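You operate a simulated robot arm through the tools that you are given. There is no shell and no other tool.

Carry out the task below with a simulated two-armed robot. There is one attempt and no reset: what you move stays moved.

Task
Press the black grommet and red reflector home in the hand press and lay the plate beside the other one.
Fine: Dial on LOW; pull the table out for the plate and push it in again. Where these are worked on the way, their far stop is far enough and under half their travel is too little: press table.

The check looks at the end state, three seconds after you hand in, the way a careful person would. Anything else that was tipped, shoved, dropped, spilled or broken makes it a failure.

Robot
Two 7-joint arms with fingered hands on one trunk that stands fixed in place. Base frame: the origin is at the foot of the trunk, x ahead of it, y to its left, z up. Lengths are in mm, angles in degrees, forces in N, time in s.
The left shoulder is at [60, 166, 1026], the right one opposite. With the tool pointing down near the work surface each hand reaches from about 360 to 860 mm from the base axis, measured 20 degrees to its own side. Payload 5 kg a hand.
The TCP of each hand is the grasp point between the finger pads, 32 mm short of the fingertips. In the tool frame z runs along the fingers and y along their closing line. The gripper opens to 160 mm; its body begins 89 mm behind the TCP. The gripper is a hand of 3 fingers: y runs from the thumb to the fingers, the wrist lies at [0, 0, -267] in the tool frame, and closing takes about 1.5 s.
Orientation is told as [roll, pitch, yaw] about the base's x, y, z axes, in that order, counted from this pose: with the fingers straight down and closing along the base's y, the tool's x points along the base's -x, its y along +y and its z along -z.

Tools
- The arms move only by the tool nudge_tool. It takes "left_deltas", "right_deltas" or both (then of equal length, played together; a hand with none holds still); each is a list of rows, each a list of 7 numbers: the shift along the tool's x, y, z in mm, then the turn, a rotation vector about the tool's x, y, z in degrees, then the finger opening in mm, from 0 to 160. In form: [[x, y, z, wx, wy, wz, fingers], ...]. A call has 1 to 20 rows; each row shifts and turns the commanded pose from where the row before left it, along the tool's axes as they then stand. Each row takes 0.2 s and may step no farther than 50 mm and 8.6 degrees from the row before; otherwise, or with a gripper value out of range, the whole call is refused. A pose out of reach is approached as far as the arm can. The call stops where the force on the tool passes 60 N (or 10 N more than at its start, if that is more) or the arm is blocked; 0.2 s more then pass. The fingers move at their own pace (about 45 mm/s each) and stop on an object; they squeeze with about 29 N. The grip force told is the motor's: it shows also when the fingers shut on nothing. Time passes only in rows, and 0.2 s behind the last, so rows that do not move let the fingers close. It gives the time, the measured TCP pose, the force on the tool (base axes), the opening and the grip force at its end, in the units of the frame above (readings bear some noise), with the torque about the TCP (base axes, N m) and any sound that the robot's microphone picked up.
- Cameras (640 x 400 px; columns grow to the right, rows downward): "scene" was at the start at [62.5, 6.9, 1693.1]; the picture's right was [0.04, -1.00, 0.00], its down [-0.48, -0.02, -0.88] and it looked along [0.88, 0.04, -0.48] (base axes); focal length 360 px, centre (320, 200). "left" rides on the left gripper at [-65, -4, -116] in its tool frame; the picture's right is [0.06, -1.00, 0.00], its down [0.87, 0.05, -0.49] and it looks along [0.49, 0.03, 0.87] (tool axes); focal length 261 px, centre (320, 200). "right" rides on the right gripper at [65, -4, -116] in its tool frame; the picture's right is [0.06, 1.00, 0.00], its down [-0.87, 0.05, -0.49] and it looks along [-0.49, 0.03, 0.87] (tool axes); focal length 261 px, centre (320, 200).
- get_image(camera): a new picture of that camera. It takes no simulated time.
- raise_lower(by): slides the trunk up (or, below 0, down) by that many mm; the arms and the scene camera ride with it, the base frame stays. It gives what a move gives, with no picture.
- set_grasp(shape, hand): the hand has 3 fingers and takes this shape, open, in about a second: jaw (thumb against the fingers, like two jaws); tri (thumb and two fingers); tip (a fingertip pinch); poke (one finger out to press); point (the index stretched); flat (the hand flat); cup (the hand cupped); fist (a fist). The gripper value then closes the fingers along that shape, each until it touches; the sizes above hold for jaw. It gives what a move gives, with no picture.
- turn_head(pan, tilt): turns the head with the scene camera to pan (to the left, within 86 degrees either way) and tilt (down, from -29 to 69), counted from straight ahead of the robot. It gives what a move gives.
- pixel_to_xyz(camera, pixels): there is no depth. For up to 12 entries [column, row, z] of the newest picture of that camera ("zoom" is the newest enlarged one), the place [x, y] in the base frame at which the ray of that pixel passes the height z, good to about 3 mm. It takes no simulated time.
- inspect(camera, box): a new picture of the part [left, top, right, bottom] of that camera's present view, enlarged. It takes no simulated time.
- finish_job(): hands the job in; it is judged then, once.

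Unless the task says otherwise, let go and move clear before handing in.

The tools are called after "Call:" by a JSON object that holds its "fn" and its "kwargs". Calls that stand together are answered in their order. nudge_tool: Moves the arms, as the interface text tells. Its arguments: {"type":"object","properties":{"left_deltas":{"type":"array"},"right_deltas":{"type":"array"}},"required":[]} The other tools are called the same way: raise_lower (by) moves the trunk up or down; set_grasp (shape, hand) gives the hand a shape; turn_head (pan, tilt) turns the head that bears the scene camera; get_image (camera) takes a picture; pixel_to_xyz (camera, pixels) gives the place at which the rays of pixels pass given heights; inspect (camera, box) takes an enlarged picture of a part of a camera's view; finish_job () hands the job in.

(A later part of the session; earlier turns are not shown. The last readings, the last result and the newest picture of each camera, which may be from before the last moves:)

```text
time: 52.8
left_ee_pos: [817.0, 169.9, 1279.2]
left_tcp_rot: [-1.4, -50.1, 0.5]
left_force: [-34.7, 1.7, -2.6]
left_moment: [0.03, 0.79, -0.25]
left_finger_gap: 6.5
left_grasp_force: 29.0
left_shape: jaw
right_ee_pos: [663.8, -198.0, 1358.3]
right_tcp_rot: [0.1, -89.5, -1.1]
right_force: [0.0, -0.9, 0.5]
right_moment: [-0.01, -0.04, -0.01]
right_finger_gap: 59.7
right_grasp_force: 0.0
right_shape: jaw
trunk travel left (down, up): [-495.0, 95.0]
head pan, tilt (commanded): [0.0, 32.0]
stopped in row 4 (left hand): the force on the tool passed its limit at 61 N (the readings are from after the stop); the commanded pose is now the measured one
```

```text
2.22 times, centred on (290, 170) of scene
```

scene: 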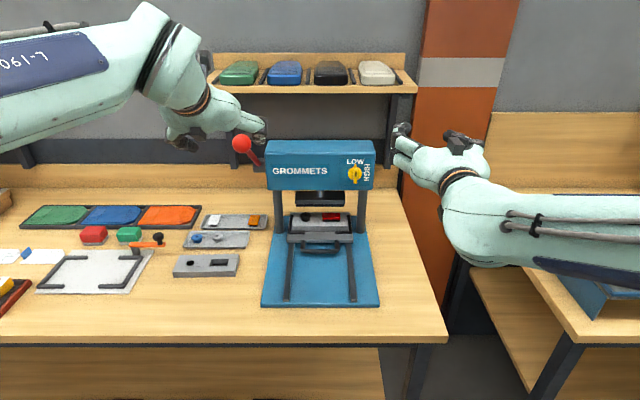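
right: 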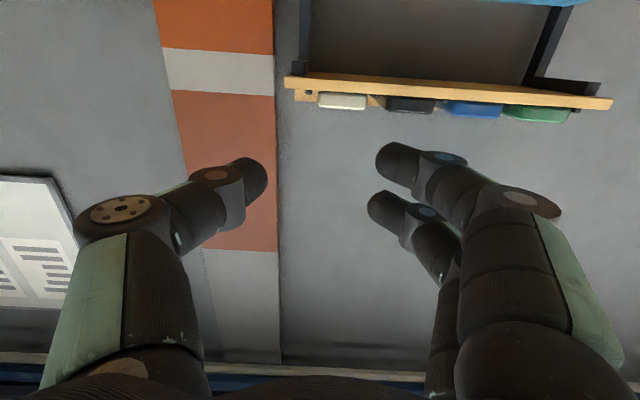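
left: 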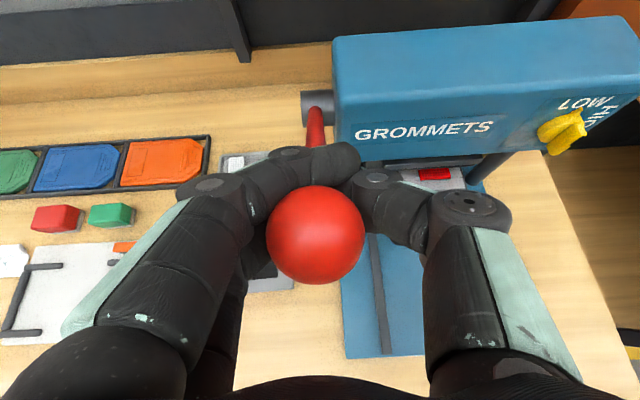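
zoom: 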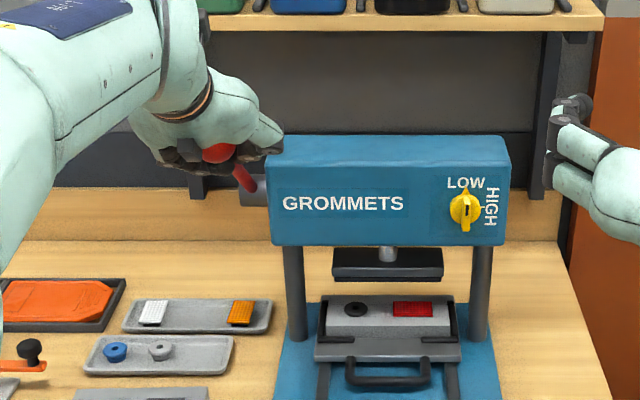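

The lever is at its upper stop (61 N). I open the fingers and withdraw along the hand's axis.

Call:
{"fn": "nudge_tool", "kwargs": {"left_deltas": [[0, 0, 0, 0, 0, 0, 30], [0, 0, 0, 0, 0, 0, 60], [0, 0, 0, 0, 0, 0, 90], [0, 0, 0, 0, 0, 0, 100], [0, 0, -20, 0, 0, 0, 100], [0, 0, -35, 0, 0, 0, 100], [0, 0, -40, 0, 0, 0, 100], [0, 0, -40, 0, 0, 0, 100], [0, 0, 0, 0, 0, 0, 100]]}}

Call:
{"fn": "get_image", "kwargs": {"camera": "left"}}

Call:
{"fn": "get_image", "kwargs": {"camera": "scene"}}

```text
time: 54.8
left_ee_pos: [714.8, 172.6, 1363.7]
left_tcp_rot: [-1.1, -50.3, 0.2]
left_force: [0.1, -0.1, 0.3]
left_moment: [0.0, -0.02, 0.02]
left_finger_gap: 99.7
left_grasp_force: 0.0
left_shape: jaw
right_ee_pos: [669.0, -200.1, 1354.6]
right_tcp_rot: [4.1, -89.4, -5.1]
right_force: [-0.2, 0.3, 0.4]
right_moment: [-0.02, -0.02, 0.0]
right_finger_gap: 59.9
right_grasp_force: 0.0
right_shape: jaw
trunk travel left (down, up): [-495.0, 95.0]
head pan, tilt (commanded): [0.0, 32.0]
```

```text
taken
```

left: 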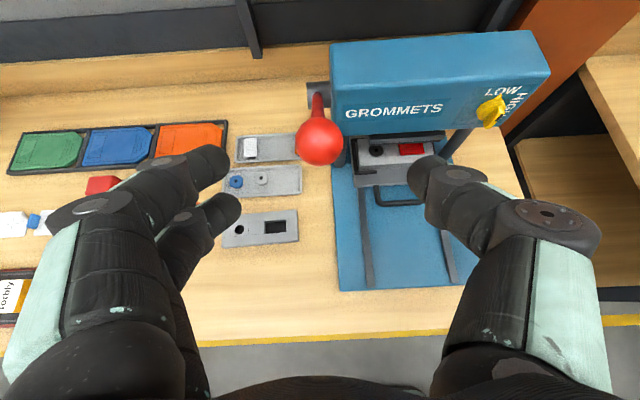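

```text
taken
```

scene: 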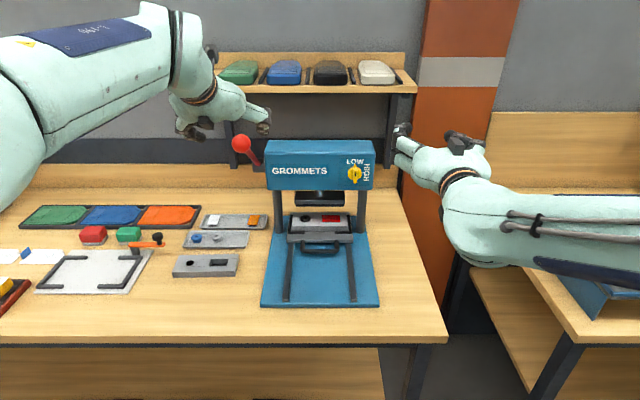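

The lever stands at its original spot (241,143). I check the pressed parts closely.

Call:
{"fn": "inspect", "kwargs": {"camera": "scene", "box": [270, 190, 370, 260]}}

Call:
{"fn": "inspect", "kwargs": {"camera": "left", "box": [320, 110, 480, 220]}}

```text
5.71 times, centred on (320, 225) of scene
```

zoom: 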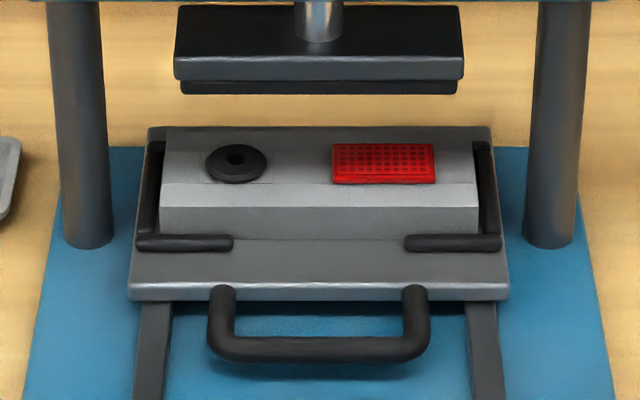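

```text
3.64 times, centred on (400, 165) of left
```

zoom: 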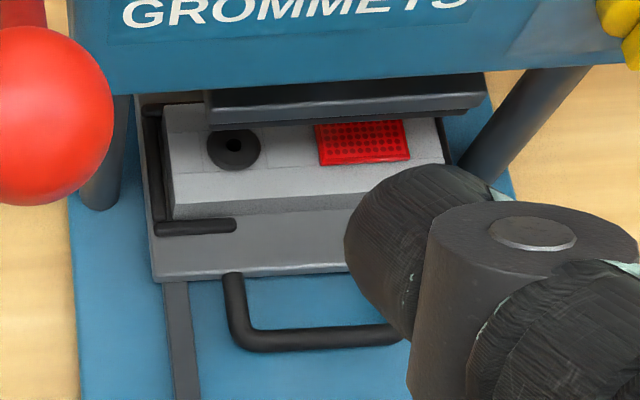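

Both parts sit flush in the plate now. Next I prepare the right hand to hook the table handle (front bar near x≈880): pitch it down to -35° and stretch the index.

Call:
{"fn": "nudge_tool", "kwargs": {"right_deltas": [[0, 0, -10, 0, 8, 0, 60], [0, 0, 0, 0, 8, 0, 60], [0, 0, 0, 0, 8, 0, 60], [0, 0, 0, 0, 8, 0, 60], [0, 0, 0, 0, 8, 0, 60], [0, 0, 0, 0, 8, 0, 60], [0, 0, 0, 0, 7, 0, 60]]}}

Call:
{"fn": "set_grasp", "kwargs": {"shape": "point", "hand": "right"}}

Call:
{"fn": "get_image", "kwargs": {"camera": "right"}}

Call:
{"fn": "get_image", "kwargs": {"camera": "scene"}}

```text
time: 56.4
left_ee_pos: [716.0, 172.8, 1365.2]
left_tcp_rot: [-1.0, -50.2, 0.3]
left_force: [0.1, -0.6, 0.0]
left_moment: [-0.02, 0.0, -0.01]
left_finger_gap: 100.0
left_grasp_force: 0.0
left_shape: jaw
right_ee_pos: [657.7, -199.0, 1355.7]
right_tcp_rot: [0.1, -34.2, -1.1]
right_force: [0.0, -0.3, -0.8]
right_moment: [-0.02, 0.04, 0.0]
right_finger_gap: 59.7
right_grasp_force: 0.2
right_shape: jaw
trunk travel left (down, up): [-495.0, 95.0]
head pan, tilt (commanded): [0.0, 32.0]
```

```text
time: 57.3
left_ee_pos: [714.0, 172.4, 1365.0]
left_tcp_rot: [-1.1, -50.3, 0.3]
left_force: [0.4, 0.4, 0.5]
left_moment: [0.0, 0.0, 0.0]
left_finger_gap: 99.7
left_grasp_force: 0.1
left_shape: jaw
right_ee_pos: [657.6, -198.8, 1356.4]
right_tcp_rot: [0.1, -34.5, -1.1]
right_force: [0.5, 1.3, -0.2]
right_moment: [0.04, -0.01, 0.0]
right_finger_gap: 0.0
right_grasp_force: 0.1
right_shape: point
trunk travel left (down, up): [-495.0, 95.0]
head pan, tilt (commanded): [0.0, 32.0]
```

```text
taken
```

right: 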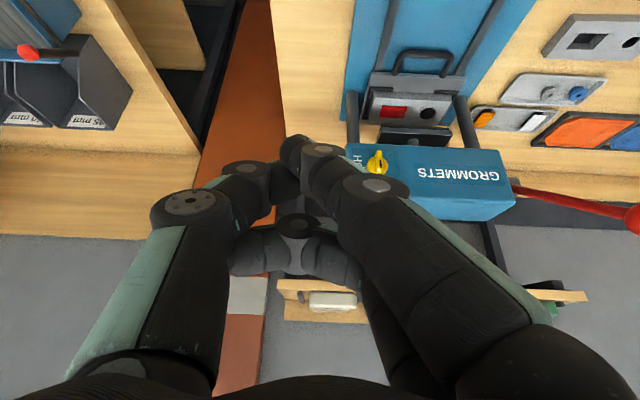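

```text
taken
```

scene: 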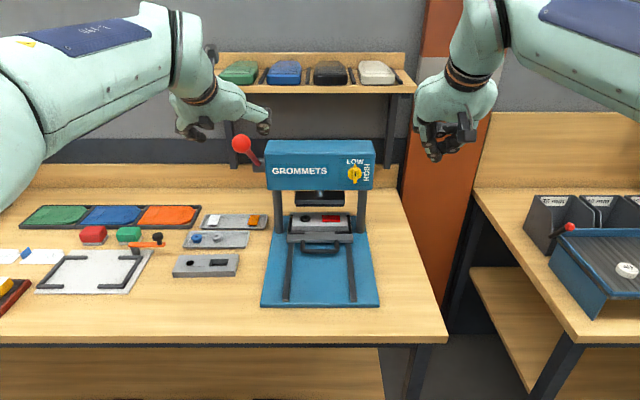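

I zoom into the pointing hand to see where the index tip lies.

Call:
{"fn": "inspect", "kwargs": {"camera": "right", "box": [140, 110, 420, 300]}}

Call:
{"fn": "inspect", "kwargs": {"camera": "scene", "box": [390, 50, 510, 180]}}

```text
2.11 times, centred on (280, 205) of right
```

zoom: 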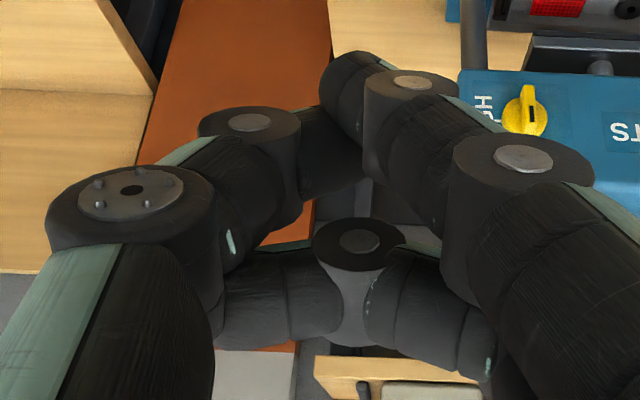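

```text
3.08 times, centred on (450, 115) of scene
```

zoom: 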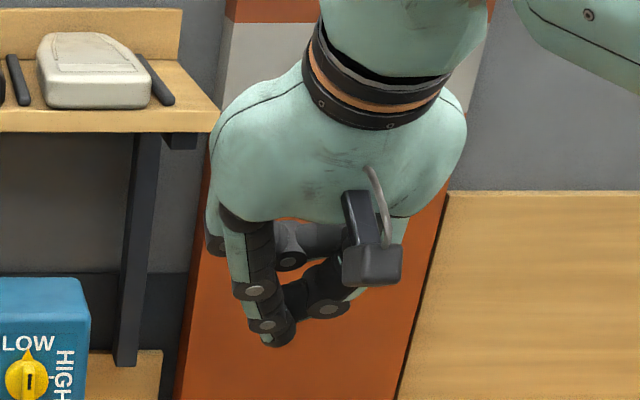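

The pointing hand is too clumped for hooking. Instead I'll pinch the handle's left leg with the left hand's thumb inside the loop, so I triangulate the handle: scene leg (303,246), bar corner (303,250), left camera leg (377,192), bar corner (379,203).

Call:
{"fn": "pixel_to_xyz", "kwargs": {"camera": "scene", "pixels": [[303, 246, 910], [303, 246, 920], [303, 246, 930], [303.4, 250.4, 910], [303.4, 250.4, 920], [303.4, 250.4, 930], [337.2, 250.4, 920], [320, 240, 930], [320, 251, 920]]}}

Call:
{"fn": "pixel_to_xyz", "kwargs": {"camera": "left", "pixels": [[376.6, 192.5, 910], [376.6, 192.5, 920], [376.6, 192.5, 930], [379.4, 203.5, 910], [379.4, 203.5, 920], [379.4, 203.5, 930]]}}

Call:
{"fn": "inspect", "kwargs": {"camera": "left", "box": [340, 140, 460, 230]}}

```text
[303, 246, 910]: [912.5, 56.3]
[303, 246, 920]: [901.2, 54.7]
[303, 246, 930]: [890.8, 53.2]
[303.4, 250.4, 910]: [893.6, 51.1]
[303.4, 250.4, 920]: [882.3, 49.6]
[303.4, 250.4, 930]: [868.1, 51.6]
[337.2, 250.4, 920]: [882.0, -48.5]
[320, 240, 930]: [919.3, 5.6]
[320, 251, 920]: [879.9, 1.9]
```

```text
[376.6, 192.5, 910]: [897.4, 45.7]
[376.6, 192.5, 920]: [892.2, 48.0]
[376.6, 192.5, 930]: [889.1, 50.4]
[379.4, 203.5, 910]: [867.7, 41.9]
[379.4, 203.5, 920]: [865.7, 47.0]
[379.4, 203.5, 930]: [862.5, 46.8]
```

```text
4.44 times, centred on (400, 185) of left
```

zoom: 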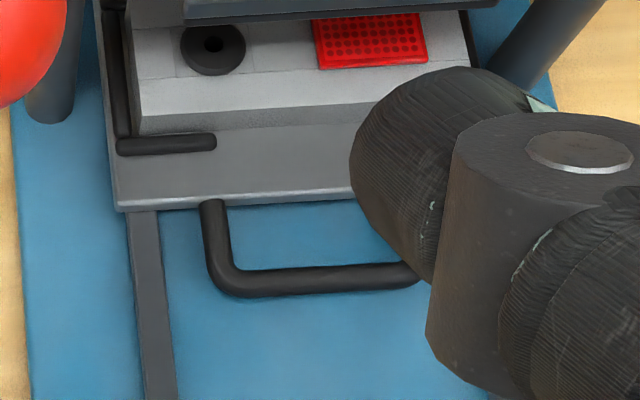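

The handle bar comes out near z≈930, x≈868, legs at y≈±48. I move the left hand right to y≈50 and down in front of the press for a closer look.

Call:
{"fn": "nudge_tool", "kwargs": {"left_deltas": [[0, -41, -10, 0, 0, 0, 80], [0, -41, 0, 0, 0, 0, 80], [0, -41, 0, 0, 0, 0, 80], [22.2, 0, 32.7, 0, 0, 0, 80], [22.2, 0, 32.7, 0, 0, 0, 80], [22.2, 0, 32.7, 0, 0, 0, 80], [22.2, 0, 32.7, 0, 0, 0, 80], [22.2, 0, 32.7, 0, 0, 0, 80], [22.2, 0, 32.7, 0, 0, 0, 80], [0, 0, 0, 0, 7.5, 0, 80], [0, 0, 0, 0, 7.5, 0, 80]]}}

Call:
{"fn": "get_image", "kwargs": {"camera": "left"}}

Call:
{"fn": "get_image", "kwargs": {"camera": "scene"}}

```text
time: 59.7
left_ee_pos: [774.8, 44.9, 1143.5]
left_tcp_rot: [-0.9, -35.1, 0.0]
left_force: [0.1, -0.6, -0.5]
left_moment: [0.01, 0.04, 0.02]
left_finger_gap: 80.4
left_grasp_force: 0.1
left_shape: jaw
right_ee_pos: [658.3, -199.4, 1354.9]
right_tcp_rot: [0.0, -34.4, -1.1]
right_force: [0.5, 0.9, -0.2]
right_moment: [0.02, -0.03, 0.0]
right_finger_gap: 0.1
right_grasp_force: 0.0
right_shape: point
trunk travel left (down, up): [-495.0, 95.0]
head pan, tilt (commanded): [0.0, 32.0]
```

```text
taken
```

left: 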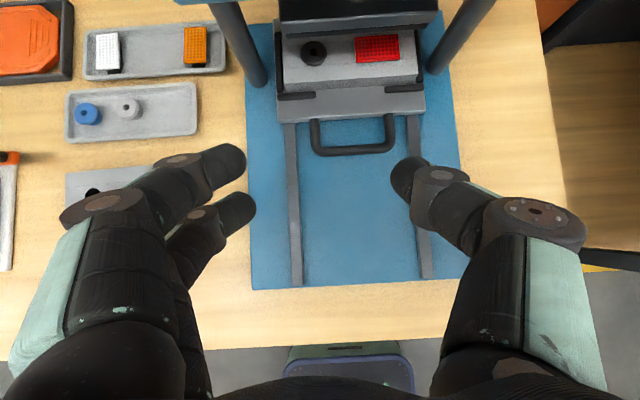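

```text
taken
```

scene: 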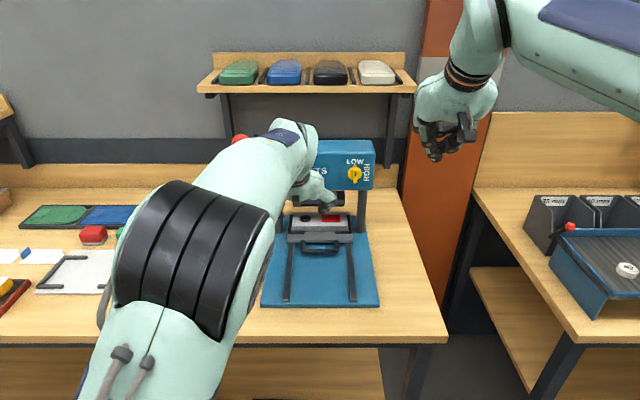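

Now the left camera sees the handle well: bar at row ≈150, left leg column ≈314. I compute positions.

Call:
{"fn": "inspect", "kwargs": {"camera": "left", "box": [260, 80, 440, 180]}}

Call:
{"fn": "pixel_to_xyz", "kwargs": {"camera": "left", "pixels": [[355, 149, 910], [355, 149, 920], [355, 149, 930], [355, 149, 940], [314, 135, 920], [314, 135, 930], [314, 150, 930], [391, 147, 930], [345, 116, 930], [255, 290, 895], [462, 275, 895]]}}

Call:
{"fn": "pixel_to_xyz", "kwargs": {"camera": "scene", "pixels": [[320, 251, 910], [320, 251, 920], [320, 251, 930], [320, 251, 940], [262, 307, 895], [380, 307, 895], [262, 307, 885], [380, 307, 885]]}}

```text
3.56 times, centred on (350, 130) of left
```

zoom: 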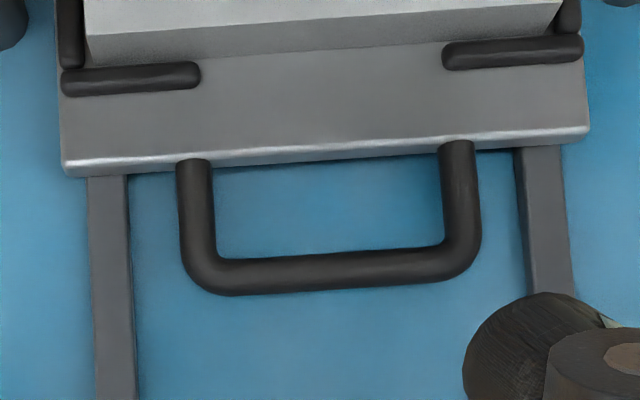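

```text
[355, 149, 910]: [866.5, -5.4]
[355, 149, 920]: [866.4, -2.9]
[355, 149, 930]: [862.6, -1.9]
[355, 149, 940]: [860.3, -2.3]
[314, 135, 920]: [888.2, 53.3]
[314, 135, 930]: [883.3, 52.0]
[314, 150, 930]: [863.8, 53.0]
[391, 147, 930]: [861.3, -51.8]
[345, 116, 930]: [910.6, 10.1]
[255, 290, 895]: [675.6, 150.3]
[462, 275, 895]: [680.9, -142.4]
```

```text
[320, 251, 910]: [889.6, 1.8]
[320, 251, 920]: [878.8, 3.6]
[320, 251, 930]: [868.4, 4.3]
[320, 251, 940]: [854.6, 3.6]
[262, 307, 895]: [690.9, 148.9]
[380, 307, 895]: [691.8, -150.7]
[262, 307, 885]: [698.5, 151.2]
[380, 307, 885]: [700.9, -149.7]
```

Handle bar: centre ≈[865,1,928], 13 mm thick, legs at y≈±50, table front x≈910. The best hold is across the bar with the fingers inside the loop, so I roll the left hand +90° about its axis.

Call:
{"fn": "nudge_tool", "kwargs": {"left_deltas": [[0, 0, 0, 0, 0, 8.2, 80], [0, 0, 0, 0, 0, 8.2, 80], [0, 0, 0, 0, 0, 8.2, 80], [0, 0, 0, 0, 0, 8.2, 80], [0, 0, 0, 0, 0, 8.2, 80], [0, 0, 0, 0, 0, 8.2, 80], [0, 0, 0, 0, 0, 8.2, 80], [0, 0, 0, 0, 0, 8.2, 80], [0, 0, 0, 0, 0, 8.2, 80], [0, 0, 0, 0, 0, 8.2, 80], [0, 0, 0, 0, 0, 8, 80]]}}

Call:
{"fn": "get_image", "kwargs": {"camera": "left"}}

Call:
{"fn": "get_image", "kwargs": {"camera": "scene"}}

```text
time: 62.1
left_ee_pos: [775.5, 46.1, 1143.6]
left_tcp_rot: [35.2, -0.6, -90.6]
left_force: [-0.2, 0.1, 0.5]
left_moment: [-0.01, 0.0, 0.0]
left_finger_gap: 80.6
left_grasp_force: 0.1
left_shape: jaw
right_ee_pos: [658.6, -199.6, 1355.2]
right_tcp_rot: [0.1, -34.5, -1.1]
right_force: [0.2, -0.5, 0.0]
right_moment: [0.0, 0.02, 0.02]
right_finger_gap: 0.0
right_grasp_force: 0.0
right_shape: point
trunk travel left (down, up): [-495.0, 95.0]
head pan, tilt (commanded): [0.0, 32.0]
```

```text
taken
```

left: 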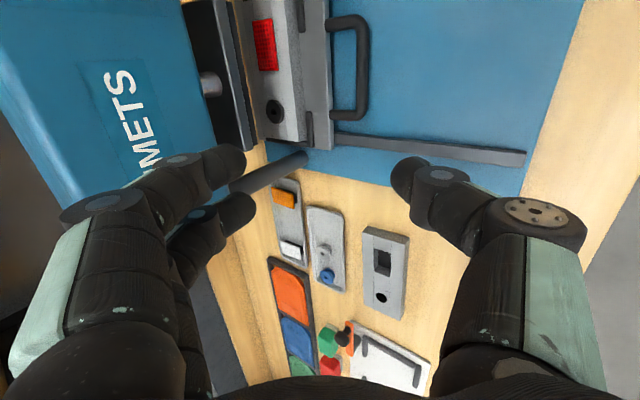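

```text
taken
```

scene: 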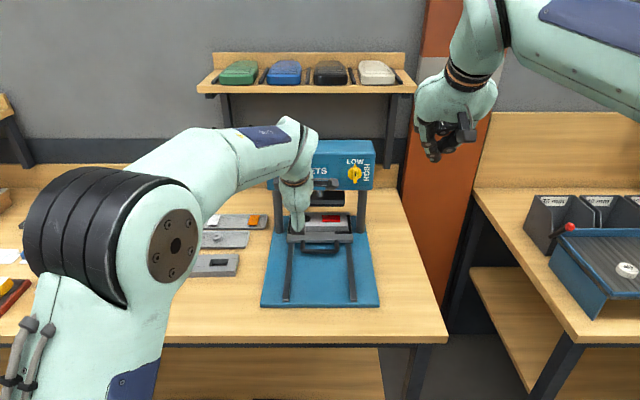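

The roll works. To hold the bar with a nearly upright hand (pitch about -15°) I need more height at the shoulder, so I raise the trunk 80 mm and then straighten the hand.

Call:
{"fn": "raise_lower", "kwargs": {"by": 80}}

Call:
{"fn": "nudge_tool", "kwargs": {"left_deltas": [[-15, 0, 0, 6.6, 0, 0, 60], [-15, 0, 0, 6.6, 0, 0, 60], [-15, 0, 0, 6.6, 0, 0, 40], [0, 0, 30, 0, 0, 0, 28], [0, 10, 40, 0, 0, 0, 28], [0, 10, 40, 0, 0, 0, 28], [0, 0, 0, 0, 0, 0, 28]]}}

Call:
{"fn": "get_image", "kwargs": {"camera": "left"}}

Call:
{"fn": "get_image", "kwargs": {"camera": "scene"}}

```text
time: 63.3
left_ee_pos: [775.3, 46.5, 1224.0]
left_tcp_rot: [35.2, -0.7, -90.5]
left_force: [-1.3, 0.7, 0.3]
left_moment: [-0.03, 0.02, 0.03]
left_finger_gap: 80.5
left_grasp_force: 0.1
left_shape: jaw
right_ee_pos: [657.4, -200.2, 1436.0]
right_tcp_rot: [0.1, -34.5, -1.0]
right_force: [0.5, -0.1, -0.5]
right_moment: [0.0, 0.02, -0.02]
right_finger_gap: 0.0
right_grasp_force: 0.0
right_shape: point
trunk travel left (down, up): [-575.0, 15.0]
head pan, tilt (commanded): [0.0, 32.0]
```

```text
time: 64.9
left_ee_pos: [820.1, -1.2, 1125.0]
left_tcp_rot: [15.5, -0.7, -90.5]
left_force: [0.4, -1.0, 0.0]
left_moment: [0.02, -0.03, 0.02]
left_finger_gap: 28.5
left_grasp_force: 0.1
left_shape: jaw
right_ee_pos: [656.6, -200.1, 1436.2]
right_tcp_rot: [0.1, -34.4, -1.1]
right_force: [-0.2, -0.5, 0.1]
right_moment: [-0.02, -0.01, 0.02]
right_finger_gap: 0.0
right_grasp_force: 0.1
right_shape: point
trunk travel left (down, up): [-575.0, 15.0]
head pan, tilt (commanded): [0.0, 32.0]
```

```text
taken
```

left: 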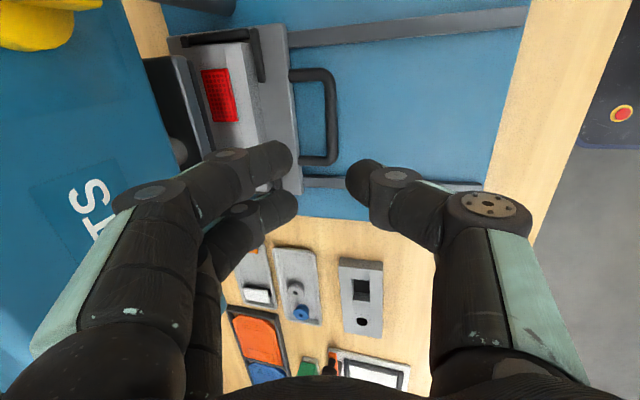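

```text
taken
```

scene: 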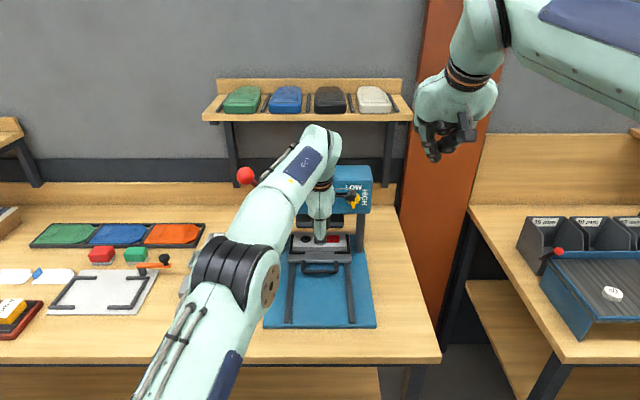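

Hand is at [820,-1,1125], nearly upright. I recheck the bar from this view (column ≈331, rows 72-160).

Call:
{"fn": "inspect", "kwargs": {"camera": "left", "box": [260, 40, 420, 220]}}

Call:
{"fn": "pixel_to_xyz", "kwargs": {"camera": "left", "pixels": [[332, 115, 920], [332, 115, 928], [332, 115, 935], [330, 75, 928], [331, 160, 928], [298, 120, 930]]}}

```text
2.22 times, centred on (340, 130) of left
```

zoom: 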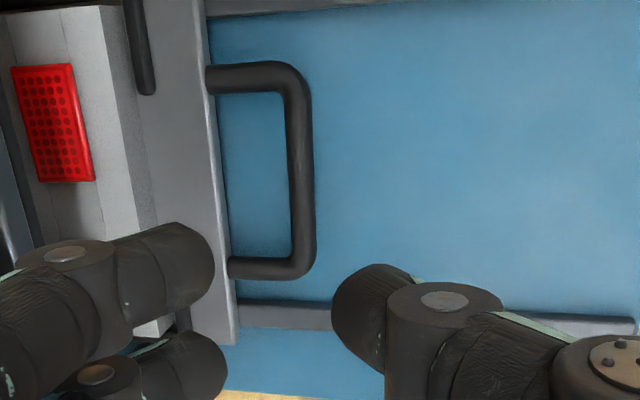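

```text
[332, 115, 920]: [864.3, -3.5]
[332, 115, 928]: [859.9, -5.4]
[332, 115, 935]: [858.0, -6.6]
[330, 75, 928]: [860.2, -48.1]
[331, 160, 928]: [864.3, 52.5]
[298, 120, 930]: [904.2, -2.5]
```

Bar at x≈862, table front x≈907. I come down along the hand's axis to about 55 mm above the hold point and look.

Call:
{"fn": "nudge_tool", "kwargs": {"left_deltas": [[1, -4, 45, 0, 0, 0, 28], [1, -4, 45, 0, 0, 0, 28], [0, -4, 45, 0, 0, 0, 28], [0, 0, 0, 0, 0, 0, 28]]}}

Call:
{"fn": "get_image", "kwargs": {"camera": "left"}}

Call:
{"fn": "inspect", "kwargs": {"camera": "scene", "box": [250, 200, 390, 310]}}

```text
time: 65.9
left_ee_pos: [843.6, -2.4, 991.9]
left_tcp_rot: [15.5, -0.7, -90.8]
left_force: [-0.5, 0.1, 0.2]
left_moment: [0.01, 0.02, -0.01]
left_finger_gap: 28.3
left_grasp_force: 0.1
left_shape: jaw
right_ee_pos: [657.4, -199.3, 1436.4]
right_tcp_rot: [0.1, -34.5, -1.1]
right_force: [-0.3, -1.0, 0.7]
right_moment: [0.0, -0.02, 0.0]
right_finger_gap: 0.0
right_grasp_force: 0.1
right_shape: point
trunk travel left (down, up): [-575.0, 15.0]
head pan, tilt (commanded): [0.0, 32.0]
```

```text
taken
```

left: 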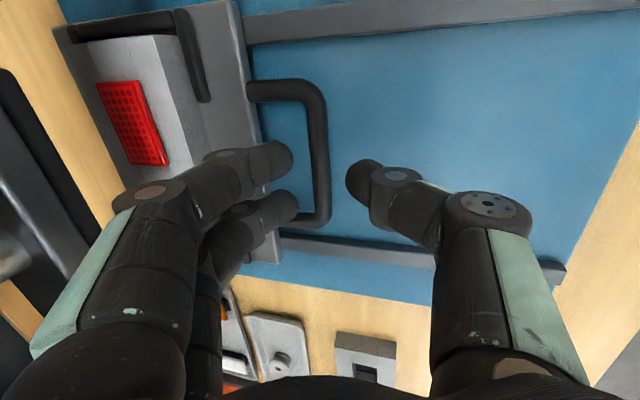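

```text
3.64 times, centred on (320, 255) of scene
```

zoom: 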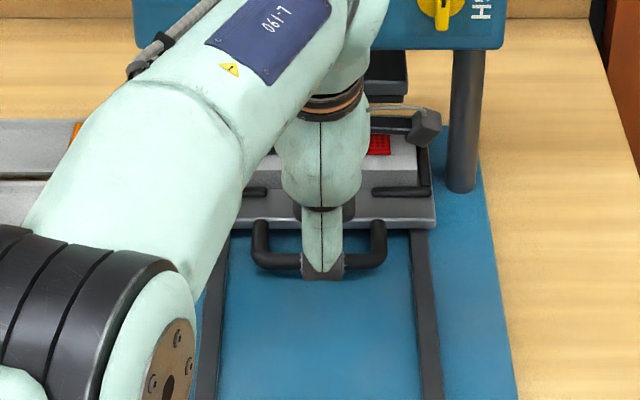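

The fingers line up inside the loop with the thumb in front of the bar. I descend the last ~54 mm in small steps.

Call:
{"fn": "nudge_tool", "kwargs": {"left_deltas": [[0, 0, 12, 0, 0, 0, 28], [0, 0, 12, 0, 0, 0, 28], [0, 0, 10, 0, 0, 0, 28], [0, 0, 10, 0, 0, 0, 28], [0, 0, 8, 0, 0, 0, 28], [0, 0, 0, 0, 0, 0, 28]]}}

Call:
{"fn": "get_image", "kwargs": {"camera": "left"}}

```text
time: 67.3
left_ee_pos: [855.4, -5.3, 948.8]
left_tcp_rot: [15.9, -0.9, -90.6]
left_force: [-14.0, 0.5, 36.6]
left_moment: [0.21, 0.8, 0.08]
left_finger_gap: 29.8
left_grasp_force: 0.0
left_shape: jaw
left hand out of reach, approached as far as the arm can: row 4
right_ee_pos: [652.5, -200.5, 1437.3]
right_tcp_rot: [0.0, -34.6, -1.1]
right_force: [0.4, -0.4, -0.9]
right_moment: [-0.02, -0.01, -0.02]
right_finger_gap: 0.2
right_grasp_force: 0.1
right_shape: point
trunk travel left (down, up): [-575.0, 15.0]
head pan, tilt (commanded): [0.0, 32.0]
```

```text
taken
```

left: 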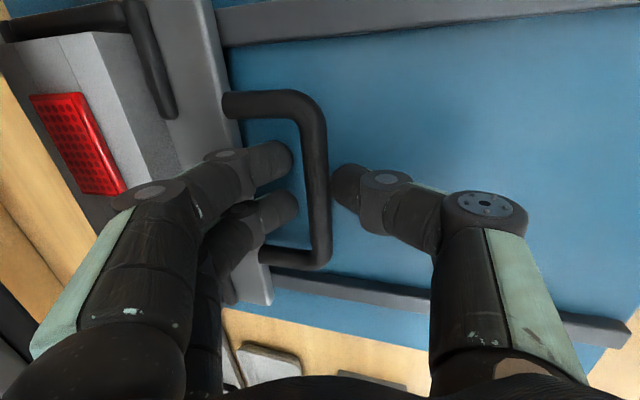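

Thumb touched down (36 N upward at z=949). I lift 4 mm to relieve it, then close on the bar.

Call:
{"fn": "nudge_tool", "kwargs": {"left_deltas": [[0, 0, -4, 0, 0, 0, 28], [0, 0, 0, 0, 0, 0, 20], [0, 0, 0, 0, 0, 0, 10], [0, 0, 0, 0, 0, 0, 5], [0, 0, 0, 0, 0, 0, 5], [0, 0, 0, 0, 0, 0, 5]]}}

Call:
{"fn": "get_image", "kwargs": {"camera": "left"}}

Call:
{"fn": "inspect", "kwargs": {"camera": "left", "box": [220, 60, 400, 290]}}

```text
time: 68.7
left_ee_pos: [854.3, -4.4, 947.3]
left_tcp_rot: [15.5, -0.7, -90.6]
left_force: [-9.0, -6.6, 20.2]
left_moment: [0.0, 0.36, 0.02]
left_finger_gap: 18.7
left_grasp_force: 28.6
left_shape: jaw
right_ee_pos: [654.1, -199.6, 1436.6]
right_tcp_rot: [0.1, -34.5, -1.1]
right_force: [0.2, -0.5, -0.2]
right_moment: [-0.01, 0.01, 0.01]
right_finger_gap: 0.0
right_grasp_force: 0.1
right_shape: point
trunk travel left (down, up): [-575.0, 15.0]
head pan, tilt (commanded): [0.0, 32.0]
```

```text
taken
```

left: 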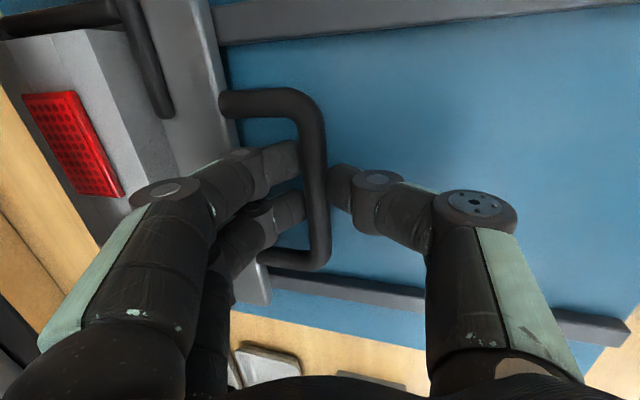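

```text
1.74 times, centred on (310, 175) of left
```

zoom: 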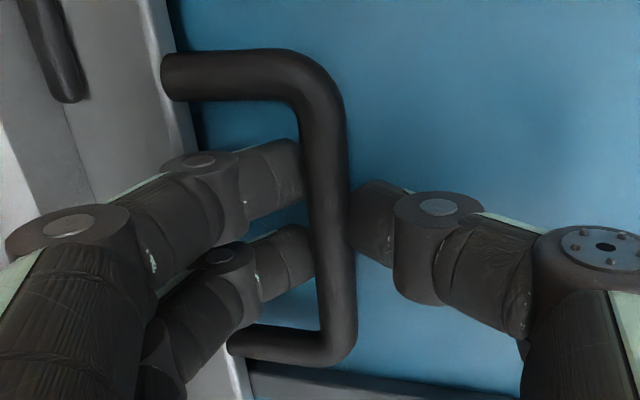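

The fingers hold the bar (gap 18.7 mm, 29 N). I pull the table toward me 60 mm to start.

Call:
{"fn": "nudge_tool", "kwargs": {"left_deltas": [[0, 0, -2, 0, 0, 0, 5], [0, -9.6, -2.7, 0, 0, 0, 5], [0, -9.6, -2.7, 0, 0, 0, 5], [0, -9.6, -2.7, 0, 0, 0, 5], [0, -9.6, -2.7, 0, 0, 0, 5], [0, -9.6, -2.7, 0, 0, 0, 5], [0, -9.6, -2.7, 0, 0, 0, 5]]}}

Call:
{"fn": "get_image", "kwargs": {"camera": "left"}}

Call:
{"fn": "get_image", "kwargs": {"camera": "scene"}}

```text
time: 70.3
left_ee_pos: [848.8, -6.5, 946.8]
left_tcp_rot: [15.4, -0.1, -90.1]
left_force: [4.0, 44.5, 8.8]
left_moment: [0.69, -0.04, 0.32]
left_finger_gap: 16.7
left_grasp_force: 29.1
left_shape: jaw
left hand out of reach, approached as far as the arm can: row 2, 3, 4, 5, 6, 7
right_ee_pos: [657.5, -194.7, 1438.2]
right_tcp_rot: [-0.2, -34.4, -1.0]
right_force: [-0.9, -0.5, 0.2]
right_moment: [0.01, -0.02, -0.03]
right_finger_gap: 0.0
right_grasp_force: 0.0
right_shape: point
trunk travel left (down, up): [-575.0, 15.0]
head pan, tilt (commanded): [0.0, 32.0]
```

```text
taken
```

left: 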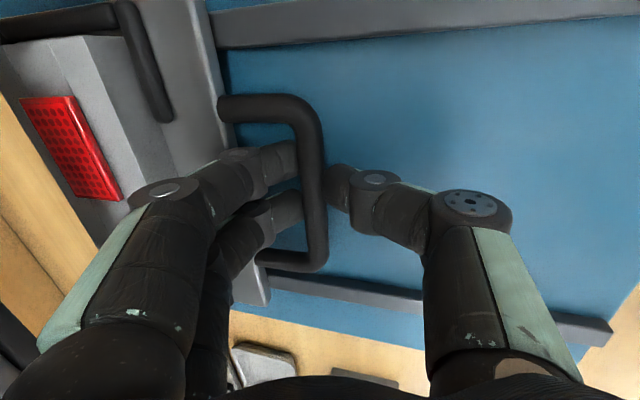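

```text
taken
```

scene: 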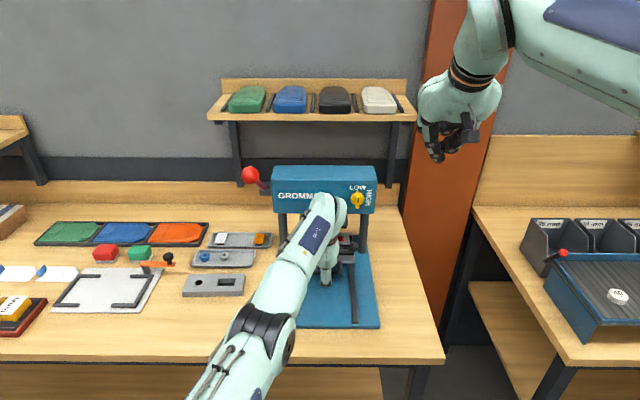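

The arm could not follow the pull in this wrist attitude (out of reach in every row, 44 N sideways). I let go gently, lift clear, and will try the opposite roll (thumb inside the loop).

Call:
{"fn": "nudge_tool", "kwargs": {"left_deltas": [[0, 0, 0, 0, 0, 0, 20], [0, 0, 0, 0, 0, 0, 28], [0, 0, 0, 0, 0, 0, 30], [0, 0, -15, 0, 0, 0, 30], [0, 0, -30, 0, 0, 0, 30], [0, 0, -40, 0, 0, 0, 30], [0, 0, -40, 0, 0, 0, 30]]}}

Call:
{"fn": "get_image", "kwargs": {"camera": "left"}}

```text
time: 71.9
left_ee_pos: [830.3, -26.6, 1072.4]
left_tcp_rot: [15.3, -0.6, -90.8]
left_force: [-0.2, -0.4, -0.8]
left_moment: [0.02, -0.01, 0.03]
left_finger_gap: 29.7
left_grasp_force: 0.0
left_shape: jaw
left hand out of reach, approached as far as the arm can: row 4, 5, 6, 7
right_ee_pos: [655.3, -201.7, 1435.7]
right_tcp_rot: [0.0, -34.5, -1.2]
right_force: [-1.0, -0.3, 1.3]
right_moment: [0.02, -0.05, 0.0]
right_finger_gap: 0.2
right_grasp_force: 0.1
right_shape: point
trunk travel left (down, up): [-575.0, 15.0]
head pan, tilt (commanded): [0.0, 32.0]
```

```text
taken
```

left: 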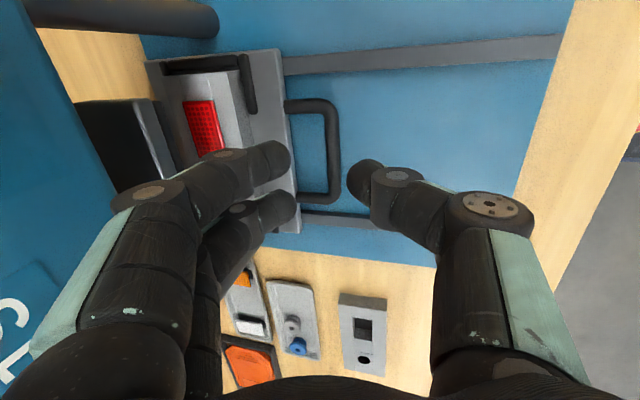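

The wrist is hugging a joint limit here. I roll the hand back through -180° so the thumb faces the press instead.

Call:
{"fn": "nudge_tool", "kwargs": {"left_deltas": [[0, 0, -5, 0, 0, -8.4, 40], [0, 0, -5, 0, 0, -8.4, 40], [0, 0, 0, 0, 0, -8.4, 40], [0, 0, 0, 0, 0, -8.4, 40], [0, 0, 0, 0, 0, -8.4, 40], [0, 0, 0, 0, 0, -8.4, 40], [0, 0, 0, 0, 0, -8.4, 40], [0, 0, 0, 0, 0, -8.4, 40], [0, 0, 0, 0, 0, -8.4, 40], [0, 0, 0, 0, 0, -8.4, 40], [0, 0, 0, 0, 0, -8, 40], [0, 0, 0, 0, 0, 0, 40]]}}

Call:
{"fn": "nudge_tool", "kwargs": {"left_deltas": [[0, 0, 0, 0, 0, -8.4, 40], [0, 0, 0, 0, 0, -8.4, 40], [0, 0, 0, 0, 0, -8.4, 40], [0, 0, 0, 0, 0, -8.4, 40], [0, 0, 0, 0, 0, -8.4, 40], [0, 0, 0, 0, 0, -8.4, 40], [0, 0, 0, 0, 0, -8.4, 40], [0, 0, 0, 0, 0, -8.4, 40], [0, 0, 0, 0, 0, -8.4, 40], [0, 0, 0, 0, 0, -8.4, 40], [0, 0, 0, 0, 0, -4, 40], [0, 0, 0, 0, 0, 0, 40]]}}

Call:
{"fn": "get_image", "kwargs": {"camera": "left"}}

Call:
{"fn": "get_image", "kwargs": {"camera": "scene"}}

```text
time: 74.5
left_ee_pos: [830.7, -24.0, 1079.9]
left_tcp_rot: [-1.1, -15.4, 1.8]
left_force: [0.3, 1.2, -0.3]
left_moment: [0.0, 0.01, 0.01]
left_finger_gap: 39.4
left_grasp_force: 0.1
left_shape: jaw
right_ee_pos: [657.5, -200.5, 1435.6]
right_tcp_rot: [0.1, -34.4, -1.1]
right_force: [0.5, 0.0, 0.0]
right_moment: [-0.06, -0.01, -0.01]
right_finger_gap: 0.3
right_grasp_force: 0.0
right_shape: point
trunk travel left (down, up): [-575.0, 15.0]
head pan, tilt (commanded): [0.0, 32.0]
```

```text
time: 77.1
left_ee_pos: [830.2, -24.6, 1081.3]
left_tcp_rot: [-15.3, 0.8, 89.5]
left_force: [0.5, 0.4, 0.0]
left_moment: [-0.04, -0.01, -0.01]
left_finger_gap: 39.7
left_grasp_force: 0.1
left_shape: jaw
left hand out of reach, approached as far as the arm can: row 5
right_ee_pos: [657.2, -199.0, 1436.4]
right_tcp_rot: [0.2, -34.4, -1.1]
right_force: [-1.1, 0.8, 0.6]
right_moment: [0.01, 0.02, -0.03]
right_finger_gap: 0.0
right_grasp_force: 0.0
right_shape: point
trunk travel left (down, up): [-575.0, 15.0]
head pan, tilt (commanded): [0.0, 32.0]
```

```text
taken
```

left: 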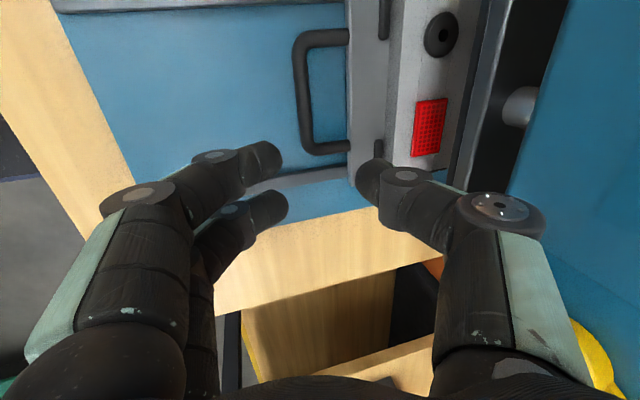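

```text
taken
```

scene: 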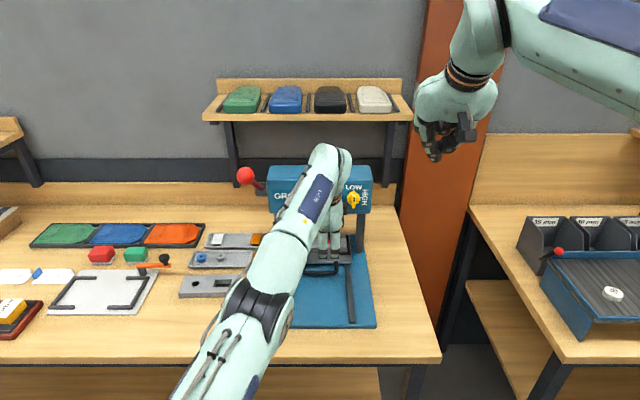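

Now the thumb faces the press. I test in the air whether this attitude lets the arm pull back: shift to y≈0 and move 120 mm toward me.

Call:
{"fn": "nudge_tool", "kwargs": {"left_deltas": [[-12, 0, 0, 0, 0, 0, 40], [-13, 0, 0, 0, 0, 0, 40], [0, 28.9, -7.9, 0, 0, 0, 40], [0, 28.9, -7.9, 0, 0, 0, 40], [0, 28.9, -7.9, 0, 0, 0, 40], [0, 28.9, -7.9, 0, 0, 0, 40], [0, 0, 0, 0, 0, 0, 40]]}}

```text
time: 78.7
left_ee_pos: [826.6, -21.5, 1097.7]
left_tcp_rot: [-15.4, 0.7, 89.5]
left_force: [0.4, 0.1, 0.4]
left_moment: [0.01, -0.01, 0.01]
left_finger_gap: 39.5
left_grasp_force: 0.1
left_shape: jaw
left hand out of reach, approached as far as the arm can: row 1, 2, 3, 4, 5, 6
right_ee_pos: [657.9, -199.5, 1435.5]
right_tcp_rot: [0.0, -34.3, -1.0]
right_force: [-0.9, -1.0, -0.4]
right_moment: [-0.01, 0.0, -0.02]
right_finger_gap: 0.0
right_grasp_force: 0.1
right_shape: point
trunk travel left (down, up): [-575.0, 15.0]
head pan, tilt (commanded): [0.0, 32.0]
```

Both rolls stall, so the limit is arm extension: the shoulders ride near z≈1600 at this trunk height and the low handle is too far below. I lower the trunk 100 mm (tips stay ~30 mm above the handle), then lift the hand back relative to it.

Call:
{"fn": "raise_lower", "kwargs": {"by": -90}}

Call:
{"fn": "nudge_tool", "kwargs": {"left_deltas": [[0, 20, -40, 0, 0, 0, 40], [0, 20, -40, 0, 0, 0, 40], [0, 20, -40, 0, 0, 0, 40], [0, 0, 0, 0, 0, 0, 40]]}}

```text
time: 80.0
left_ee_pos: [825.7, -21.9, 1008.2]
left_tcp_rot: [-15.3, 0.5, 89.5]
left_force: [0.4, -0.1, 0.4]
left_moment: [0.01, -0.02, -0.01]
left_finger_gap: 39.4
left_grasp_force: 0.1
left_shape: jaw
right_ee_pos: [656.9, -200.8, 1346.4]
right_tcp_rot: [0.1, -34.4, -1.1]
right_force: [0.0, -0.2, 0.1]
right_moment: [-0.01, 0.0, 0.01]
right_finger_gap: 0.2
right_grasp_force: 0.1
right_shape: point
trunk travel left (down, up): [-485.0, 105.0]
head pan, tilt (commanded): [0.0, 32.0]
```

```text
time: 81.0
left_ee_pos: [781.6, -36.4, 1124.7]
left_tcp_rot: [-15.1, 0.6, 89.4]
left_force: [0.4, 0.2, -0.2]
left_moment: [-0.01, 0.02, 0.05]
left_finger_gap: 39.9
left_grasp_force: 0.0
left_shape: jaw
left hand out of reach, approached as far as the arm can: row 1, 2, 3
right_ee_pos: [658.6, -199.8, 1346.4]
right_tcp_rot: [0.1, -34.4, -1.0]
right_force: [0.4, 0.5, -0.1]
right_moment: [-0.01, 0.02, -0.01]
right_finger_gap: 0.0
right_grasp_force: 0.1
right_shape: point
trunk travel left (down, up): [-485.0, 105.0]
head pan, tilt (commanded): [0.0, 32.0]
```

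It moves back now but drifts to -y (y=-36). I check whether sideways motion to +y works from here.

Call:
{"fn": "nudge_tool", "kwargs": {"left_deltas": [[-20, 0, 0, 0, 0, 0, 40], [-20, 0, 0, 0, 0, 0, 40], [-20, 0, 0, 0, 0, 0, 40], [0, 0, 0, 0, 0, 0, 40]]}}

Call:
{"fn": "get_image", "kwargs": {"camera": "scene"}}

```text
time: 82.0
left_ee_pos: [796.9, 17.1, 1130.9]
left_tcp_rot: [-15.1, 0.6, 89.5]
left_force: [0.1, 0.0, -0.8]
left_moment: [0.02, -0.03, 0.0]
left_finger_gap: 39.8
left_grasp_force: 0.0
left_shape: jaw
left hand out of reach, approached as far as the arm can: row 1, 2, 3
right_ee_pos: [657.4, -200.1, 1345.7]
right_tcp_rot: [0.0, -34.4, -1.1]
right_force: [-0.5, -0.8, 0.8]
right_moment: [0.04, 0.02, 0.02]
right_finger_gap: 0.2
right_grasp_force: 0.1
right_shape: point
trunk travel left (down, up): [-485.0, 105.0]
head pan, tilt (commanded): [0.0, 32.0]
```

```text
taken
```

scene: 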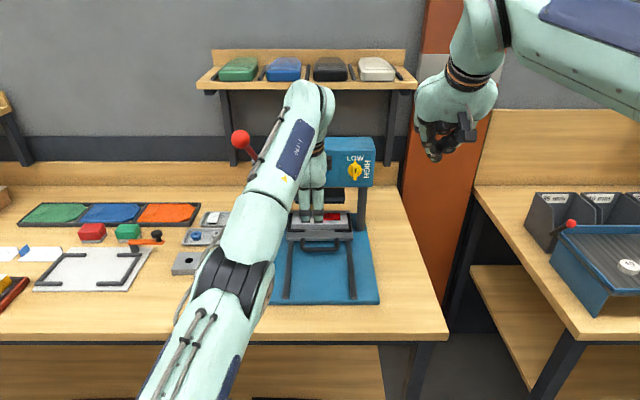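

The readings fit shoulders at z≈1600+trunk, so for bench-level work the trunk should be near -400. I take the left hand back to a neutral attitude (undo the roll), then retract it before lowering.

Call:
{"fn": "nudge_tool", "kwargs": {"left_deltas": [[0, 0, 0, 0, 0, 8.4, 60], [0, 0, 0, 0, 0, 8.4, 60], [0, 0, 0, 0, 0, 8.4, 60], [0, 0, 0, 0, 0, 8.4, 60], [0, 0, 0, 0, 0, 8.4, 60], [0, 0, 0, 0, 0, 8.4, 60], [0, 0, 0, 0, 0, 8.4, 60], [0, 0, 0, 0, 0, 8.4, 60], [0, 0, 0, 0, 0, 8.4, 60], [0, 0, 0, 0, 0, 8.4, 60], [0, 0, 0, 0, 0, 6, 60]]}}

Call:
{"fn": "nudge_tool", "kwargs": {"left_deltas": [[40, 0, -20, 0, 0, 0, 60], [40, 0, -20, 0, 0, 0, 60], [40, 0, -20, 0, 0, 0, 60], [40, 0, -20, 0, 0, 0, 60], [40, 15, -20, 0, 0, 0, 60], [30, 30, 0, 0, 0, 0, 60], [30, 35, 0, 0, 0, 0, 60], [0, 40, 0, 0, 0, 0, 60], [0, 40, 0, 0, 0, 0, 60], [0, 40, 0, 0, 0, 0, 60]]}}

Call:
{"fn": "get_image", "kwargs": {"camera": "scene"}}

```text
time: 84.4
left_ee_pos: [798.0, 17.8, 1129.3]
left_tcp_rot: [-0.6, -15.3, -0.5]
left_force: [-0.6, -0.5, 0.3]
left_moment: [-0.01, -0.01, -0.02]
left_finger_gap: 59.6
left_grasp_force: 0.0
left_shape: jaw
right_ee_pos: [657.2, -198.8, 1345.5]
right_tcp_rot: [0.1, -34.4, -0.9]
right_force: [-0.5, 0.2, -0.1]
right_moment: [0.03, -0.02, 0.03]
right_finger_gap: 0.0
right_grasp_force: 0.0
right_shape: point
trunk travel left (down, up): [-485.0, 105.0]
head pan, tilt (commanded): [0.0, 32.0]
```

```text
time: 86.6
left_ee_pos: [740.1, 151.5, 1279.8]
left_tcp_rot: [-0.7, -15.0, -0.4]
left_force: [-0.2, -0.3, 0.3]
left_moment: [0.01, -0.01, -0.02]
left_finger_gap: 59.8
left_grasp_force: 0.0
left_shape: jaw
left hand out of reach, approached as far as the arm can: row 1, 2, 3, 4, 5, 6, 7, 8, 9, 10
right_ee_pos: [657.5, -199.4, 1344.9]
right_tcp_rot: [0.0, -34.4, -1.1]
right_force: [0.1, 0.4, 0.6]
right_moment: [-0.01, 0.02, 0.0]
right_finger_gap: 0.0
right_grasp_force: 0.1
right_shape: point
trunk travel left (down, up): [-485.0, 105.0]
head pan, tilt (commanded): [0.0, 32.0]
```

```text
taken
```

scene: 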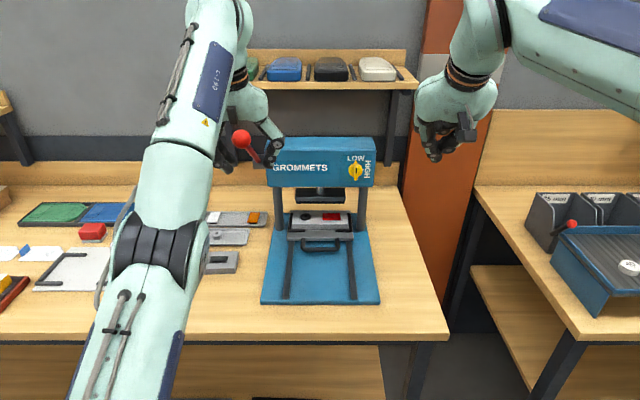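

The hand sits close to the lever ball, held by a wrist-bend limit with the elbow low. I back away in x while pitching the hand forward to relieve the wrist.

Call:
{"fn": "nudge_tool", "kwargs": {"left_deltas": [[19.3, 0, -5.2, 0, -8, 0, 60], [18.4, 0, -7.8, 0, -8, 0, 60], [17.1, 0, -10.3, 0, -8, 0, 60], [15.5, 0, -12.6, 0, -8, 0, 60], [13.6, 0, -14.6, 0, -8, 0, 60], [11.5, 0, -16.4, 0, 0, 0, 60], [11.5, 0, -16.4, 0, 0, 0, 60]]}}

Call:
{"fn": "get_image", "kwargs": {"camera": "scene"}}

```text
time: 88.2
left_ee_pos: [728.0, 160.3, 1382.6]
left_tcp_rot: [1.6, -46.4, 2.7]
left_force: [-1.4, 0.3, 1.2]
left_moment: [-0.04, -0.01, 0.01]
left_finger_gap: 60.0
left_grasp_force: 0.1
left_shape: jaw
left hand out of reach, approached as far as the arm can: row 1, 2, 3, 4
right_ee_pos: [653.1, -200.5, 1347.9]
right_tcp_rot: [0.1, -34.6, -1.1]
right_force: [-1.0, 0.1, 0.4]
right_moment: [-0.02, -0.04, 0.0]
right_finger_gap: 0.0
right_grasp_force: 0.1
right_shape: point
trunk travel left (down, up): [-485.0, 105.0]
head pan, tilt (commanded): [0.0, 32.0]
```

```text
taken
```

scene: 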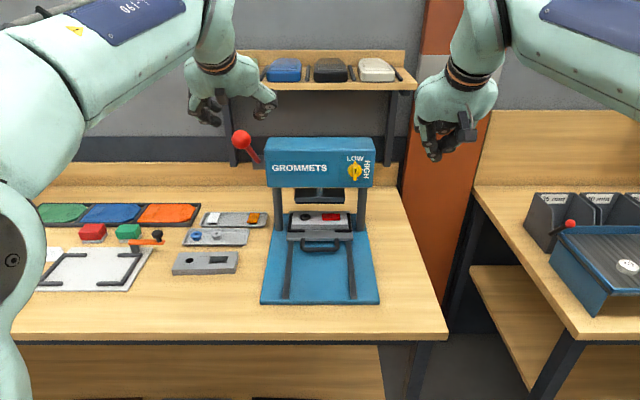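

The left elbow swung out again and the hand is free at [728,160,1383]. I retract it further and leftward.

Call:
{"fn": "nudge_tool", "kwargs": {"left_deltas": [[20.8, 10, -21.6, 0, 0, 0, 60], [20.8, 10, -21.6, 0, 0, 0, 60], [20.8, 10, -21.6, 0, 0, 0, 60], [20.8, 10, -21.6, 0, 0, 0, 60], [20.8, 20, -21.6, 0, 0, 0, 60], [0, 0, 0, 0, 0, 0, 60]]}}

Call:
{"fn": "get_image", "kwargs": {"camera": "scene"}}

```text
time: 89.6
left_ee_pos: [578.0, 207.8, 1381.3]
left_tcp_rot: [1.8, -46.1, 2.6]
left_force: [0.1, 0.3, -0.1]
left_moment: [-0.01, 0.02, 0.02]
left_finger_gap: 60.4
left_grasp_force: 0.0
left_shape: jaw
right_ee_pos: [657.7, -200.9, 1346.0]
right_tcp_rot: [0.2, -34.4, -1.2]
right_force: [-0.3, -0.4, -0.4]
right_moment: [0.02, -0.01, 0.02]
right_finger_gap: 0.0
right_grasp_force: 0.0
right_shape: point
trunk travel left (down, up): [-485.0, 105.0]
head pan, tilt (commanded): [0.0, 32.0]
```

```text
taken
```

scene: 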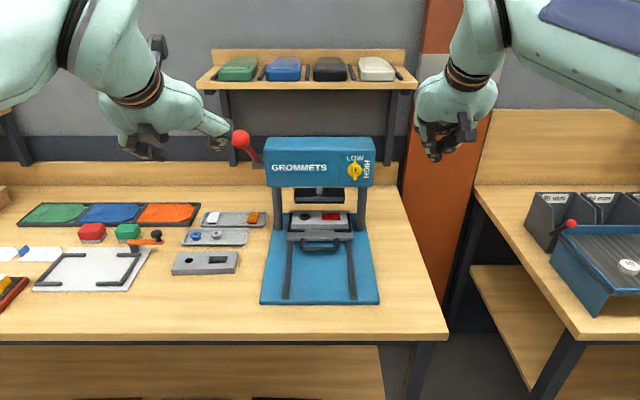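

Posture is good again. I lower the trunk 260 mm so the shoulders suit bench-level work; both hands stay above z≈1080.

Call:
{"fn": "raise_lower", "kwargs": {"by": -260}}

Call:
{"fn": "nudge_tool", "kwargs": {"right_deltas": [[20, -30, -10, 0, 0, 0, 0], [20, -30, -10, 0, 0, 0, 0], [20, -30, -10, 0, 0, 0, 0]]}}

Call:
{"fn": "get_image", "kwargs": {"camera": "scene"}}

```text
time: 92.2
left_ee_pos: [578.3, 209.0, 1122.3]
left_tcp_rot: [1.6, -46.1, 2.6]
left_force: [0.6, 0.5, -0.3]
left_moment: [0.0, -0.01, 0.01]
left_finger_gap: 59.9
left_grasp_force: 0.1
left_shape: jaw
right_ee_pos: [657.0, -199.6, 1085.6]
right_tcp_rot: [0.1, -34.4, -0.9]
right_force: [0.0, -0.3, -0.8]
right_moment: [-0.01, -0.05, 0.01]
right_finger_gap: 0.1
right_grasp_force: 0.0
right_shape: point
trunk travel left (down, up): [-225.0, 365.0]
head pan, tilt (commanded): [0.0, 32.0]
```

```text
time: 93.0
left_ee_pos: [578.0, 210.0, 1121.7]
left_tcp_rot: [1.6, -46.1, 2.6]
left_force: [-0.1, 0.3, 0.1]
left_moment: [0.02, -0.02, 0.02]
left_finger_gap: 60.3
left_grasp_force: 0.0
left_shape: jaw
right_ee_pos: [588.3, -289.8, 1075.0]
right_tcp_rot: [0.0, -34.5, -1.0]
right_force: [0.6, 0.7, -0.1]
right_moment: [-0.03, -0.02, 0.02]
right_finger_gap: 0.0
right_grasp_force: 0.1
right_shape: point
trunk travel left (down, up): [-225.0, 365.0]
head pan, tilt (commanded): [0.0, 32.0]
```

```text
taken
```

scene: 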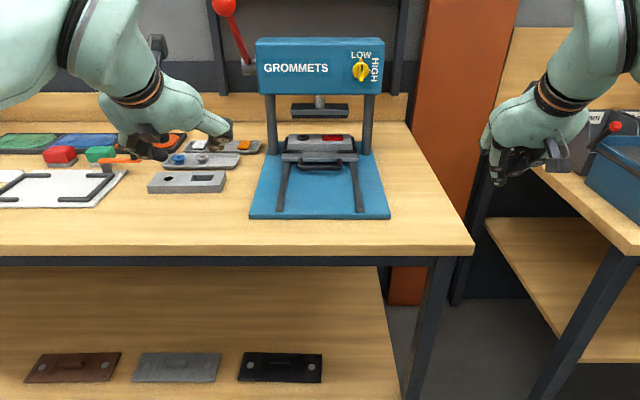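

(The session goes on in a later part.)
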